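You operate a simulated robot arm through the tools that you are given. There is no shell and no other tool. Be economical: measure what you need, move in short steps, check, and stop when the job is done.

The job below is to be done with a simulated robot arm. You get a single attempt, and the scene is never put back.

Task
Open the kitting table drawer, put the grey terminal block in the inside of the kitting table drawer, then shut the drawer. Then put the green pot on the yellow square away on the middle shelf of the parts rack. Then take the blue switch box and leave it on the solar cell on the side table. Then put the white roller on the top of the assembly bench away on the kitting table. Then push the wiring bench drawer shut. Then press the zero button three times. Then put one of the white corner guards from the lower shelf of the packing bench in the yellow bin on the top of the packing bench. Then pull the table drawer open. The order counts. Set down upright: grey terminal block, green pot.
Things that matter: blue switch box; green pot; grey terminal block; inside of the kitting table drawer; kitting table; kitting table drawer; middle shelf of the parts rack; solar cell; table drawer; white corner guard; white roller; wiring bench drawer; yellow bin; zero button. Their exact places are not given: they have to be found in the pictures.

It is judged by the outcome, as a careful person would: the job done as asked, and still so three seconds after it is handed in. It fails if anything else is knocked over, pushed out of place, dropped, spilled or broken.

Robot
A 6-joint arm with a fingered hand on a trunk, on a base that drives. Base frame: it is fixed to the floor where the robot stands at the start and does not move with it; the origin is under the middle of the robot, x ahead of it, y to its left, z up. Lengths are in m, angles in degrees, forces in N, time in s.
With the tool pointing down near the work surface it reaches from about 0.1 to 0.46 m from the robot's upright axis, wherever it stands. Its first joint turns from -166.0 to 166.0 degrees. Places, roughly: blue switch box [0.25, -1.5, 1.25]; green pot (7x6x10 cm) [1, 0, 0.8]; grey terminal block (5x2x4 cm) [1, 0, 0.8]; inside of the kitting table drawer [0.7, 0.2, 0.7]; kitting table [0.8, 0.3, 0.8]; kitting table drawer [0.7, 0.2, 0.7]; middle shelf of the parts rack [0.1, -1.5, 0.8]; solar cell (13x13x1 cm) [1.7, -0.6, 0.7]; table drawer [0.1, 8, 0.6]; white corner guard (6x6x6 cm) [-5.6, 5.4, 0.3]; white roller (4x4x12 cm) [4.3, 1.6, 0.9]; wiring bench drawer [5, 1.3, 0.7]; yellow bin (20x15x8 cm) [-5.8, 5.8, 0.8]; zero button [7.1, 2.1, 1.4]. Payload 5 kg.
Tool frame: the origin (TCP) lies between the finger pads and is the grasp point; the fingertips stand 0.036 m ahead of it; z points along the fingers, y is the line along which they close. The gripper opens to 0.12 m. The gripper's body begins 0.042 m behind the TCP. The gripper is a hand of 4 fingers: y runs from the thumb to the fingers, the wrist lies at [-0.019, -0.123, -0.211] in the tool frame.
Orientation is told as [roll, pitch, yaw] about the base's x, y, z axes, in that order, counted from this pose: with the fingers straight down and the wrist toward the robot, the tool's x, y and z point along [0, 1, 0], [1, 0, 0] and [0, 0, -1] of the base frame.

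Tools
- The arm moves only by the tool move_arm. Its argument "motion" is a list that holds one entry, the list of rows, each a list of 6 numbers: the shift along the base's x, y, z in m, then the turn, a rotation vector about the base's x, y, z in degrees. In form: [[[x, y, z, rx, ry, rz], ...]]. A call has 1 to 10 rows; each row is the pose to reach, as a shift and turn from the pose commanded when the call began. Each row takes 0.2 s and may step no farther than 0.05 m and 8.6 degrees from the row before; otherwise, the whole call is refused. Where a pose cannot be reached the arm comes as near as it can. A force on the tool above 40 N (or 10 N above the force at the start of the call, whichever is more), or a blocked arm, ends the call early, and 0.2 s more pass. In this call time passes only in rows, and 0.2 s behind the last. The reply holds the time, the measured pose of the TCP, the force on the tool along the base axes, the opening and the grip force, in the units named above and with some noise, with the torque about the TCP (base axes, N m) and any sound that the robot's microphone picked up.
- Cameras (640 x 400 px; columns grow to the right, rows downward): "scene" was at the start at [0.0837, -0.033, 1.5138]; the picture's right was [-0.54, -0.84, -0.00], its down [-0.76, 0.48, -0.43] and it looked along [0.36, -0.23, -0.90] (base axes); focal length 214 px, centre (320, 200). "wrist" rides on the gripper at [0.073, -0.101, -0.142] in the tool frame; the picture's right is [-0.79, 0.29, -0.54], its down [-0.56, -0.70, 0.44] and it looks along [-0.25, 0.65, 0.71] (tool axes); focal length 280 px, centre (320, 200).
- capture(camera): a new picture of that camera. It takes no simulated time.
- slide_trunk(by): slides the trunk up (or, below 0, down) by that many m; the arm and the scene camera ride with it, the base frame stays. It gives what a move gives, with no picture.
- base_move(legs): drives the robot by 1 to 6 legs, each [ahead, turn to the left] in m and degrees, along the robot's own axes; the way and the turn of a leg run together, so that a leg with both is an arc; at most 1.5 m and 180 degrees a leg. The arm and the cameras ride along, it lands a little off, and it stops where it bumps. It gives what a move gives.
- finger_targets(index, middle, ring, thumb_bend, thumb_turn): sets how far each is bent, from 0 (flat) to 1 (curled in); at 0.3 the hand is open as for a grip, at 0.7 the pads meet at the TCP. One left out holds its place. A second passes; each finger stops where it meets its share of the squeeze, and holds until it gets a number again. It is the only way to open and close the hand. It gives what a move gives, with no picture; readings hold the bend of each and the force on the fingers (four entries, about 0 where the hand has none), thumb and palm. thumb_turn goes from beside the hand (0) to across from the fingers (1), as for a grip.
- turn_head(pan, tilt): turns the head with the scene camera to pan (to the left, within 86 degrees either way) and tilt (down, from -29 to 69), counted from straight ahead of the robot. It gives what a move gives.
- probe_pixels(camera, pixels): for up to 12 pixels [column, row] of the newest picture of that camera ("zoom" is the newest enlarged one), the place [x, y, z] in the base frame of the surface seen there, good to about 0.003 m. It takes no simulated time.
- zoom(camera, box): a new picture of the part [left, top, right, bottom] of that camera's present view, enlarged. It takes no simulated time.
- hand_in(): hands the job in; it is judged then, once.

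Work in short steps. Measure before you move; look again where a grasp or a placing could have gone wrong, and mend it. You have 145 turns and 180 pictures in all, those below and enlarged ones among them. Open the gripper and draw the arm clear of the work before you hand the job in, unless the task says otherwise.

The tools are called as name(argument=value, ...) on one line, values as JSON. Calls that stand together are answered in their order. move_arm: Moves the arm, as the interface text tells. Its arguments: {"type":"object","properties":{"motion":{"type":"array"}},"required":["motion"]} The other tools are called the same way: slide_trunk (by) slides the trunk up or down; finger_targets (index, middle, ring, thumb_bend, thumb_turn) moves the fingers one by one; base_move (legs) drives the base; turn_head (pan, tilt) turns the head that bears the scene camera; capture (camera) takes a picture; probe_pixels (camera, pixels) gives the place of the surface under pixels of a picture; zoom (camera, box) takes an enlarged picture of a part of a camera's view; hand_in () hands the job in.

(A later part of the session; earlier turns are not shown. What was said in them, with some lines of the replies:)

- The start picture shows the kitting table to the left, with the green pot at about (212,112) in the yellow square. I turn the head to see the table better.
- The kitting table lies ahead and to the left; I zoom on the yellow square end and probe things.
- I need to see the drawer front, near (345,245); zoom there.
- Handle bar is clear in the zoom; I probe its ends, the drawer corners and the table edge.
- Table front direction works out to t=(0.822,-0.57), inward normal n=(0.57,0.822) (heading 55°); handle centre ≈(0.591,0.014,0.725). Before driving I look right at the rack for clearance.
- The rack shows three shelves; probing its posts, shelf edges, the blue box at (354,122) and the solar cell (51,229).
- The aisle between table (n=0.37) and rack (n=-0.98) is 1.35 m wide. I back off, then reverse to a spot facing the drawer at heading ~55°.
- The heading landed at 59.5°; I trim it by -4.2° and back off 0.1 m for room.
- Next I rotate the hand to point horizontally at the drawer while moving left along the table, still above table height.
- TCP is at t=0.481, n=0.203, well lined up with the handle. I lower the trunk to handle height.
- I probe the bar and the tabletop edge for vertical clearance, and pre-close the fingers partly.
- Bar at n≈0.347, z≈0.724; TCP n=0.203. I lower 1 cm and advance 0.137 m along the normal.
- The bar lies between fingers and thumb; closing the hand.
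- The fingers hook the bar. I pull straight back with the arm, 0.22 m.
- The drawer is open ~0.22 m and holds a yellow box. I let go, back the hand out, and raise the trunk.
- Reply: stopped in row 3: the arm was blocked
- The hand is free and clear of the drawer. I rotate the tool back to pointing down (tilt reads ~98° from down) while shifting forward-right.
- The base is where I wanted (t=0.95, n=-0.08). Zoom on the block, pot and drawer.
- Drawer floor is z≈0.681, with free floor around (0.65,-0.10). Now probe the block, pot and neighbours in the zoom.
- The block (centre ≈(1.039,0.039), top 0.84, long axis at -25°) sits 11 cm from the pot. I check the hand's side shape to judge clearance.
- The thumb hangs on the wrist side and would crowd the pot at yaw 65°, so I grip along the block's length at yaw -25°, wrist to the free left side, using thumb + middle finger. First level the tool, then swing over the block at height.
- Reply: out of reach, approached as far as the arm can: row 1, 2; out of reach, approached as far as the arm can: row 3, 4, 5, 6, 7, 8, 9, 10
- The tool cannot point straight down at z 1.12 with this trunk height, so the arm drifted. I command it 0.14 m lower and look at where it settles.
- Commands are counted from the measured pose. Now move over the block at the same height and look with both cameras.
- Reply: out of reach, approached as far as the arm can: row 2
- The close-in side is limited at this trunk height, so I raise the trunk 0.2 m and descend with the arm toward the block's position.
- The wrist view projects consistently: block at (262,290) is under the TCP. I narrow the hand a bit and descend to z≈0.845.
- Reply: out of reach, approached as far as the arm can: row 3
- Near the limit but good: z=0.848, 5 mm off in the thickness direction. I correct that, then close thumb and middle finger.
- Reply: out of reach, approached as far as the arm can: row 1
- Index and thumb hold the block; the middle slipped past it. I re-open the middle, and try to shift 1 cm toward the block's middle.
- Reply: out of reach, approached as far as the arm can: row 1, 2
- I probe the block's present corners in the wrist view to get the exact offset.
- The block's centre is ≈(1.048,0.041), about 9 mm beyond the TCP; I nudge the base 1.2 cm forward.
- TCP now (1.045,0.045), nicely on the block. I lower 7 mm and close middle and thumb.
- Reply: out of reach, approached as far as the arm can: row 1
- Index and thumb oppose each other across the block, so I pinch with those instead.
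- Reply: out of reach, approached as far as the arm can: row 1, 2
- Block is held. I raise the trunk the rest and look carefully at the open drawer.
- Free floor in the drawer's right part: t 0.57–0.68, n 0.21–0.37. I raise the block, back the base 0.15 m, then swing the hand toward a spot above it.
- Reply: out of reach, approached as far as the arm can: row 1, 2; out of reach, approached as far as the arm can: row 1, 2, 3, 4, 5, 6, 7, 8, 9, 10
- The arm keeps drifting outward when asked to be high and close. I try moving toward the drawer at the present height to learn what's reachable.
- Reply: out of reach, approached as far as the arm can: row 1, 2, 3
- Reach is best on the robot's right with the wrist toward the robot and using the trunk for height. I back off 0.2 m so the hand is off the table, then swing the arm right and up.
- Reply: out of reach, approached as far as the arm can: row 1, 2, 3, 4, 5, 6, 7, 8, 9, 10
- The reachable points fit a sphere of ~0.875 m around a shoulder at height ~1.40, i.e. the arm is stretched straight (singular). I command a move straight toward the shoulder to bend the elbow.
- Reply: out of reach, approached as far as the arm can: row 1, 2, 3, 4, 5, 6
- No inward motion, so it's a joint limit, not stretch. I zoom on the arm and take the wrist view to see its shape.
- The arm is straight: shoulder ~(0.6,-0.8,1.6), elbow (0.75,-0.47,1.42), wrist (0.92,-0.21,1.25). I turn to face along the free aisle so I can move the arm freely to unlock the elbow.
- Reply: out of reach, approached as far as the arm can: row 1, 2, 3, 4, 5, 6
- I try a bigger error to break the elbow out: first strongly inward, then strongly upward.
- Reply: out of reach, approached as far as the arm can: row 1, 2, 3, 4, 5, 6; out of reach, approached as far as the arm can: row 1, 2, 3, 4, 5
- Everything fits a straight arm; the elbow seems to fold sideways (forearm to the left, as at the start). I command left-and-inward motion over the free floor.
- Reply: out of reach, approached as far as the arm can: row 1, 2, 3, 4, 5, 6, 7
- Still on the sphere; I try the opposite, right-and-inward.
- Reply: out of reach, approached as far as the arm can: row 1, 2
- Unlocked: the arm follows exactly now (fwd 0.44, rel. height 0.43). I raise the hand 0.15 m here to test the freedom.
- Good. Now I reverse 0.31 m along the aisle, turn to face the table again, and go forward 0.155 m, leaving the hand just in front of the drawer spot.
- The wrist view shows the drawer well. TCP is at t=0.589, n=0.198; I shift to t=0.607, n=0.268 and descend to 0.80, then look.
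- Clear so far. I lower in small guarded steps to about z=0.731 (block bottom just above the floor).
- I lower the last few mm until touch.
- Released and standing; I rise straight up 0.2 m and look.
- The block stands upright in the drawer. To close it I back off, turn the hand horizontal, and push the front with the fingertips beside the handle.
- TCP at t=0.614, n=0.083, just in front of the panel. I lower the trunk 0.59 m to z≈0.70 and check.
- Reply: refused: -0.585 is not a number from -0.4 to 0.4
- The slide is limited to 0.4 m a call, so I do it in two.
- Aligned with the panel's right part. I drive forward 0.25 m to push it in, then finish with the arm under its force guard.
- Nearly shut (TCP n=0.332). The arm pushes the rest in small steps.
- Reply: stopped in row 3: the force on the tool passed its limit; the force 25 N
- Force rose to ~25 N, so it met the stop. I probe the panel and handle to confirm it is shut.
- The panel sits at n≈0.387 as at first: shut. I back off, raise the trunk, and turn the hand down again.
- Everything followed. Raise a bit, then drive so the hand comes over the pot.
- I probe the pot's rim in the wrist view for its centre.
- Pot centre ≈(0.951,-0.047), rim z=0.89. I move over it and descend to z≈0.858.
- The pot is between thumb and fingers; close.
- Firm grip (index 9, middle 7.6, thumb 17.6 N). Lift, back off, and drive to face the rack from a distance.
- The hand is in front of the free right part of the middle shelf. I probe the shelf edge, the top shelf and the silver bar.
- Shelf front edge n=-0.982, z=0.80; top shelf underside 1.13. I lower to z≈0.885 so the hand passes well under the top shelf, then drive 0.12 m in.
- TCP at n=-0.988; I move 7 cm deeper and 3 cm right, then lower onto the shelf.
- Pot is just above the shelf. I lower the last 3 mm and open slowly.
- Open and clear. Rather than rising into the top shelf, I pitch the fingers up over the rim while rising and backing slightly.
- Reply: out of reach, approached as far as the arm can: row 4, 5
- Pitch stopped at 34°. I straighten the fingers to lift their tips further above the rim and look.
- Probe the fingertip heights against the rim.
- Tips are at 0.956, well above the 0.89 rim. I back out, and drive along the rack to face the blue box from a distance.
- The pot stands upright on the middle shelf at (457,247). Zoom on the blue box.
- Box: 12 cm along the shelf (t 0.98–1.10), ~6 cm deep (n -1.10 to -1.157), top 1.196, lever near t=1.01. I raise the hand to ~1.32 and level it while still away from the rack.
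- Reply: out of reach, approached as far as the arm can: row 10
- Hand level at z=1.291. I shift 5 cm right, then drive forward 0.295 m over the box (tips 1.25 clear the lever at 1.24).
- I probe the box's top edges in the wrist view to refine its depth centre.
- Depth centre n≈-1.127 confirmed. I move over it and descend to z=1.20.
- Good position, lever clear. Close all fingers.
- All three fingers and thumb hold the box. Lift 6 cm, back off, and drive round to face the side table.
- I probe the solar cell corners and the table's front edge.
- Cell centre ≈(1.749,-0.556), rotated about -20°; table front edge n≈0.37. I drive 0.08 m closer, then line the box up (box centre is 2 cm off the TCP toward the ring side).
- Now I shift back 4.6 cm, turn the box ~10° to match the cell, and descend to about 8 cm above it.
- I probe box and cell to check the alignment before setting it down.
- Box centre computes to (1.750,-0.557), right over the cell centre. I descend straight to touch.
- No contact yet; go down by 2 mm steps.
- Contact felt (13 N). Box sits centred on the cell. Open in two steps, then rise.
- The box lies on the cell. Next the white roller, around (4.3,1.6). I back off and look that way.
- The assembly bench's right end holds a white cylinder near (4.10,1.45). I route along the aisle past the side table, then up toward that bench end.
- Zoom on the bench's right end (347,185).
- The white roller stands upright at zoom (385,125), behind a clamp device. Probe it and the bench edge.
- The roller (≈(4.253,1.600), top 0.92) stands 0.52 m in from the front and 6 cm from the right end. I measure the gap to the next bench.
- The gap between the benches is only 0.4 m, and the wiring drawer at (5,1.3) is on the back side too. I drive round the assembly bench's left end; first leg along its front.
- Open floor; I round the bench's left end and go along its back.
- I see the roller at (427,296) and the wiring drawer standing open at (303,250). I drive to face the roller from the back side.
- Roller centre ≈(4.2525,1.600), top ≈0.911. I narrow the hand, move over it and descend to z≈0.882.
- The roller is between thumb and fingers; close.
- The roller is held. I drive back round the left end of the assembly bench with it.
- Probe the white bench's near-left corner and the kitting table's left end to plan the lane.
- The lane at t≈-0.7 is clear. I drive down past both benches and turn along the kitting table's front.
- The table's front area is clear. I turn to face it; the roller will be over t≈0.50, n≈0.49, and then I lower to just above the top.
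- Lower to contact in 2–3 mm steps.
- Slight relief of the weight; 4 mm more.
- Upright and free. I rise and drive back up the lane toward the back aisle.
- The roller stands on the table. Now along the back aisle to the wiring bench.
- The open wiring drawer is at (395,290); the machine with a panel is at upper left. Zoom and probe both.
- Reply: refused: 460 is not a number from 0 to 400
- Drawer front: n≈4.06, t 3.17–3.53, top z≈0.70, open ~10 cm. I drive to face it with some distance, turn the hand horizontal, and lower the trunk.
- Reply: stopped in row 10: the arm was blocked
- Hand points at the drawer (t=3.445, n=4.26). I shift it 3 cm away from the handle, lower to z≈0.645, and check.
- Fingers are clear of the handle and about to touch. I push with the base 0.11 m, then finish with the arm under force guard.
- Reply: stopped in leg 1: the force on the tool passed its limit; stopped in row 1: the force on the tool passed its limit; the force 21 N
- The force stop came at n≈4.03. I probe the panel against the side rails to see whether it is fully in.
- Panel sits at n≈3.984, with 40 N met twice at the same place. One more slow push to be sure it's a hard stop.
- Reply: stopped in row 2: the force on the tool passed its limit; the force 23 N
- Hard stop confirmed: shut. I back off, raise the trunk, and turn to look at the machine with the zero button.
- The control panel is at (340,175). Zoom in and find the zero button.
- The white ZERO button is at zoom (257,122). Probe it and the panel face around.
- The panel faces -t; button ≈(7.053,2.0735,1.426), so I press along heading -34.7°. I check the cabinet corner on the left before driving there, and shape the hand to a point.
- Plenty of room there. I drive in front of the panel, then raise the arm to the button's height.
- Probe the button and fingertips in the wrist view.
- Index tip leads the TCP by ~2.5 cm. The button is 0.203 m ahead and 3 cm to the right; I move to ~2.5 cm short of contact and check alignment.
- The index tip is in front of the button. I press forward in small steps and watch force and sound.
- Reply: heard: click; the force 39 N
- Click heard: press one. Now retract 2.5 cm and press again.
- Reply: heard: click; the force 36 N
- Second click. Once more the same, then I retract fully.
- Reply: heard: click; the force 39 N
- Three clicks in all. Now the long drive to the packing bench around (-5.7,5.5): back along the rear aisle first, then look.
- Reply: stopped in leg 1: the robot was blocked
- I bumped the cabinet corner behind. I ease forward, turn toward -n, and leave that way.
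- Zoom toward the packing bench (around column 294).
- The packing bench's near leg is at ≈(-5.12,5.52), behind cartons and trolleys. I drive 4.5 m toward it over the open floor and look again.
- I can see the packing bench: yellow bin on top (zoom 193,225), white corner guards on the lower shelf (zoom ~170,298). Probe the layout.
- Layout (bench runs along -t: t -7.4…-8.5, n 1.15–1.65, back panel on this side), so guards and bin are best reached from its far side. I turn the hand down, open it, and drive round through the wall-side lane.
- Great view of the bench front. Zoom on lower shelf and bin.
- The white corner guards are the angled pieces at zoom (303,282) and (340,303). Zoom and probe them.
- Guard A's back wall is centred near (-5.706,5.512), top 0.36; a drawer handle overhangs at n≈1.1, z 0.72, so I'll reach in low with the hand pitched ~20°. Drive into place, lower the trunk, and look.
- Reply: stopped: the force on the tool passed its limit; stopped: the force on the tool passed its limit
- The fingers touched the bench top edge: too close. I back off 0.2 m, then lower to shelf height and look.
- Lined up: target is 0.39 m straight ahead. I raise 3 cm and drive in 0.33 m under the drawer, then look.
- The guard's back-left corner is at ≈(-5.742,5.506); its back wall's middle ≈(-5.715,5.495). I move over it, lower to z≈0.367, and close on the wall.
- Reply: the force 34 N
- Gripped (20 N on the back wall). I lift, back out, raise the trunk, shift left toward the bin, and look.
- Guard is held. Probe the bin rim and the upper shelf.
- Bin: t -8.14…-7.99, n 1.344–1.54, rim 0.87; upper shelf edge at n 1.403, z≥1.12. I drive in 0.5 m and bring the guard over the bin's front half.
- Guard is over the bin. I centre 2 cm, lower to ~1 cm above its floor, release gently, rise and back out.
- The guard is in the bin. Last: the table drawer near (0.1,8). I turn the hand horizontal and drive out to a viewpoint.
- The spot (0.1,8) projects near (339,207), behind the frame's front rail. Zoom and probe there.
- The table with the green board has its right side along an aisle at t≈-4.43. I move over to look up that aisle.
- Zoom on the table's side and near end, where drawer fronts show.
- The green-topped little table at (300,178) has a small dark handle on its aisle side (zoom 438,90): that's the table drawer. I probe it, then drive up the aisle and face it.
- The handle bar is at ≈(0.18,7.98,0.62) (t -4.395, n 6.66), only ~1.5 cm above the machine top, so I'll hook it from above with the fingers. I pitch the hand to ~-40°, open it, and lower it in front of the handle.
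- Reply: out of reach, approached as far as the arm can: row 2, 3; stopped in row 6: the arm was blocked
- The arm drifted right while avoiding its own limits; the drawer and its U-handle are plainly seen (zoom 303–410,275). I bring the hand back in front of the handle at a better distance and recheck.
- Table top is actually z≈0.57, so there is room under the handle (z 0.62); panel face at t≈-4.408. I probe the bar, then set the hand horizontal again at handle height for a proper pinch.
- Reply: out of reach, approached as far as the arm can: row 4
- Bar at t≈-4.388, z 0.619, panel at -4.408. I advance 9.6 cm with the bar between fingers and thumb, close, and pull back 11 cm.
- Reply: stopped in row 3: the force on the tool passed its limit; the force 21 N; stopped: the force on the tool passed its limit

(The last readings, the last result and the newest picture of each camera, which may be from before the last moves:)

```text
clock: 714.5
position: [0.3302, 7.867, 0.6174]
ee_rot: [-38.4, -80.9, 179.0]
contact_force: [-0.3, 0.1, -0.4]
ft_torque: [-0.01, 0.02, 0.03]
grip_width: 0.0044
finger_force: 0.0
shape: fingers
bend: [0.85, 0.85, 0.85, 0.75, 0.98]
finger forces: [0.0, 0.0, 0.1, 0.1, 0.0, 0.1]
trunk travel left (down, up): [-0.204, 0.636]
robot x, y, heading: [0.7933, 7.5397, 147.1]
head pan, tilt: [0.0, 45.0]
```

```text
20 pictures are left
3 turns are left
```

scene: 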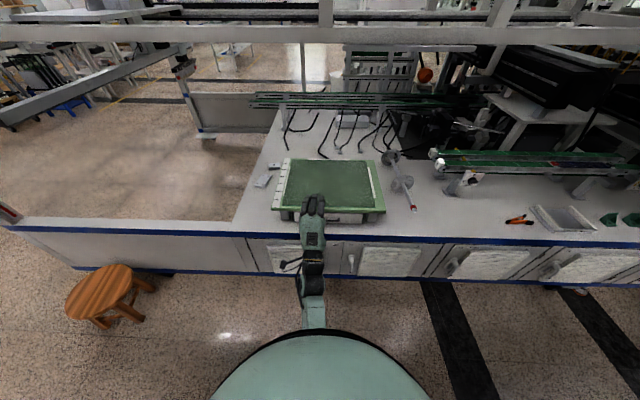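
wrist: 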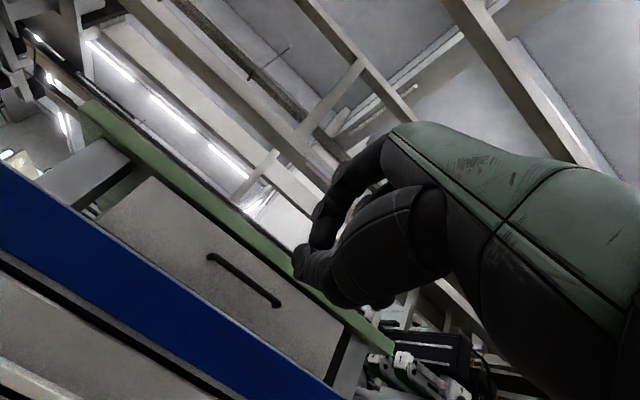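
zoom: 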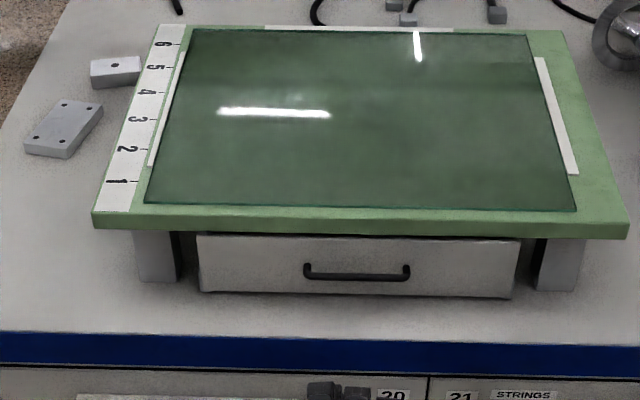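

The thumb caught the table's edge (top z 0.57). With fingers and thumb closed to a narrower gap it will clear, so I retry: narrow opening, advance 15 cm, close, pull.

finger_targets(index=0.6, middle=0.6, ring=0.6, thumb_bend=0.61)

move_arm(motion=[[[-0.0288, 0.02, 0.006, 0, 0, 0], [-0.0617, 0.0428, 0.006, 0, 0, 0], [-0.0945, 0.0656, 0.006, 0, 0, 0], [-0.111, 0.077, 0.006, 0, 0, 0], [-0.1192, 0.0827, 0.006, 0, 0, 0], [-0.1249, 0.0866, 0.006, 0, 0, 0]]])

zoom(camera="scene", box=[240, 120, 400, 220])

finger_targets(index=0.9, middle=0.9, ring=0.9, thumb_bend=0.85)

move_arm(motion=[[[0.0082, -0.0057, 0, 0, 0, 0], [0.0247, -0.0171, 0, 0, 0, 0], [0.0411, -0.0285, 0, 0, 0, 0], [0.0575, -0.0399, 0, 0, 0, 0], [0.074, -0.0513, 0, 0, 0, 0], [0.0904, -0.0627, 0, 0, 0, 0]]])

zoom(camera="scene", box=[240, 120, 400, 220])

capture(camera="wrist")

```text
clock: 715.5
position: [0.331, 7.8678, 0.6179]
ee_rot: [-38.4, -80.9, 179.0]
contact_force: [-0.4, 0.4, -0.2]
ft_torque: [0.0, 0.01, 0.03]
grip_width: 0.0324
finger_force: 0.0
shape: fingers
bend: [0.6, 0.6, 0.6, 0.61, 0.98]
finger forces: [0.1, 0.0, 0.0, 0.1, 0.1, 0.0]
trunk travel left (down, up): [-0.204, 0.636]
robot x, y, heading: [0.7931, 7.5366, 147.4]
head pan, tilt: [0.0, 45.0]
```

```text
clock: 716.9
position: [0.2074, 7.9544, 0.625]
ee_rot: [-38.4, -80.9, 179.2]
contact_force: [-0.5, 0.7, 0.0]
ft_torque: [0.0, 0.0, -0.03]
grip_width: 0.0327
finger_force: 0.0
shape: fingers
bend: [0.6, 0.6, 0.6, 0.61, 0.98]
finger forces: [0.1, 0.0, 0.0, 0.1, 0.1, 0.0]
trunk travel left (down, up): [-0.204, 0.636]
robot x, y, heading: [0.794, 7.5411, 146.8]
head pan, tilt: [0.0, 45.0]
```

```text
4.00 times, centred on (320, 170) of scene
```

zoom: 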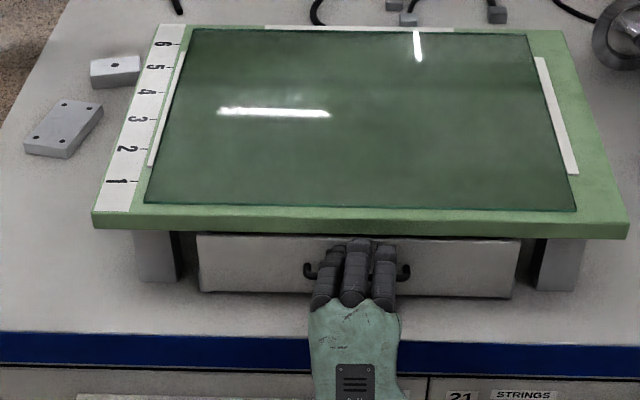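

```text
clock: 717.9
position: [0.2072, 7.9544, 0.6234]
ee_rot: [-37.8, -80.8, 178.6]
contact_force: [0.5, 5.6, -5.7]
ft_torque: [0.05, -0.22, -0.11]
grip_width: 0.006
finger_force: 20.0
shape: fingers
bend: [0.72, 0.73, 0.9, 0.7, 0.97]
finger forces: [9.5, 8.9, 0.1, 0.0, 22.6, 0.0]
trunk travel left (down, up): [-0.204, 0.636]
robot x, y, heading: [0.7936, 7.5398, 147.1]
head pan, tilt: [0.0, 45.0]
```

```text
clock: 719.3
position: [0.2987, 7.8892, 0.6242]
ee_rot: [-37.6, -80.9, 178.5]
contact_force: [8.5, 9.7, -3.2]
ft_torque: [0.11, -0.23, -0.35]
grip_width: 0.0059
finger_force: 21.8
shape: fingers
bend: [0.72, 0.73, 0.9, 0.7, 0.98]
finger forces: [10.6, 10.5, 0.0, 0.0, 23.0, 0.0]
trunk travel left (down, up): [-0.204, 0.636]
robot x, y, heading: [0.7919, 7.5404, 147.0]
head pan, tilt: [0.0, 45.0]
```

```text
4.00 times, centred on (320, 170) of scene
```

zoom: 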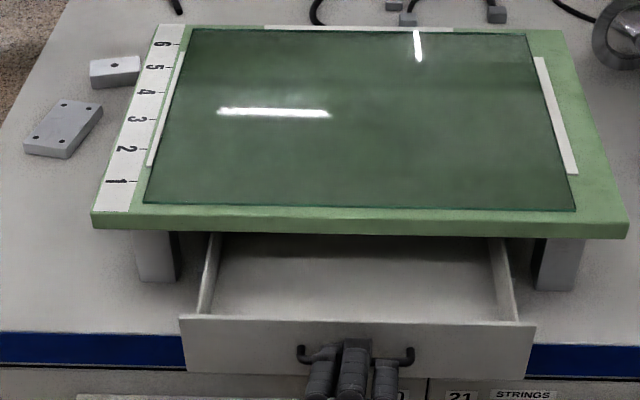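

```text
17 pictures are left
2 turns are left
```

wrist: 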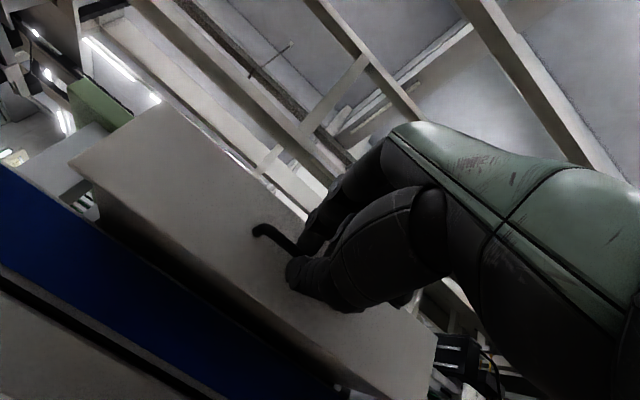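

The drawer is open ~11 cm. I let go of the bar, back the robot straight away and check.

finger_targets(index=0.52, middle=0.52, ring=0.52, thumb_bend=0.52)

base_move(legs=[[-0.13, 0]])

finger_targets(index=0.3, middle=0.3, ring=0.3, thumb_bend=0.3)

zoom(camera="scene", box=[220, 110, 420, 235])

```text
clock: 720.3
position: [0.2975, 7.8885, 0.6237]
ee_rot: [-38.3, -80.9, 178.9]
contact_force: [-0.2, -0.1, -0.3]
ft_torque: [-0.01, 0.0, -0.02]
grip_width: 0.0576
finger_force: 0.2
shape: fingers
bend: [0.52, 0.52, 0.52, 0.52, 0.98]
finger forces: [0.0, 0.1, 0.1, 0.0, 0.1, 0.1]
trunk travel left (down, up): [-0.204, 0.636]
robot x, y, heading: [0.7929, 7.5394, 147.0]
head pan, tilt: [0.0, 45.0]
```

```text
clock: 721.5
position: [0.4082, 7.816, 0.6243]
ee_rot: [-38.5, -80.9, 179.2]
contact_force: [-0.2, 0.0, 0.7]
ft_torque: [-0.01, 0.0, -0.02]
grip_width: 0.058
finger_force: 0.0
shape: fingers
bend: [0.52, 0.52, 0.52, 0.52, 0.98]
finger forces: [0.1, 0.0, 0.0, 0.0, 0.1, 0.0]
trunk travel left (down, up): [-0.204, 0.636]
robot x, y, heading: [0.9031, 7.4698, 147.4]
head pan, tilt: [0.0, 45.0]
```

```text
clock: 722.5
position: [0.4081, 7.8167, 0.6245]
ee_rot: [-38.3, -81.0, 179.3]
contact_force: [-0.2, -0.2, -0.4]
ft_torque: [-0.01, 0.03, 0.02]
grip_width: 0.1232
finger_force: 0.0
shape: fingers
bend: [0.3, 0.3, 0.3, 0.3, 0.98]
finger forces: [0.0, 0.0, 0.1, 0.0, 0.0, 0.0]
trunk travel left (down, up): [-0.204, 0.636]
robot x, y, heading: [0.9066, 7.468, 147.2]
head pan, tilt: [0.0, 45.0]
```

```text
3.20 times, centred on (320, 172) of scene
1 turns are left
```

zoom: 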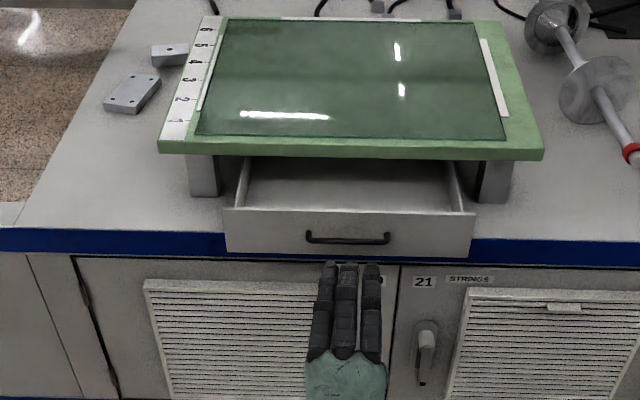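

The drawer stays open and the hand is open and clear of it; I hand the job in.

hand_in()

```text
The job is handed in.
```

I did all eight steps in the order you gave and handed the job in.

1. **Terminal block:** it stands upright in the kitting table drawer, and I shut the drawer again.
2. **Green pot:** it stands upright at the right end of the parts rack's middle shelf.
3. **Blue switch box:** it sits centred on the solar cell on the side table.
4. **White roller:** it stands upright on the kitting table.
5. **Wiring bench drawer:** I pushed it until it met a hard stop three times at the same place. Its front ended about 1.6 cm proud of the side rails, so I judged it shut by feel rather than by sight.
6. **Zero button:** I pressed it three times and heard a click each time.
7. **White corner guard:** one guard is in the yellow bin on the packing bench.
8. **Table drawer:** it is open about 11 cm. I took this to be the small drawer under the green-topped stand near (0.1, 8), because that fits the place you gave.

- **Kitting table:** the first closing of the fingers on the terminal block slid it about 1 cm on the table.
- **Cabinet:** the base bumped a cabinet corner while backing away from the zero button panel.
- **Packing bench:** the fingers pressed on the edge of the bench top, at up to about 19 N.
- **Table drawer stand:** the thumb hit the edge of the machine top while I reached for the handle.

I saw nothing knocked over or pushed out of place by these. I did not go back at the end to look at the earlier work again.
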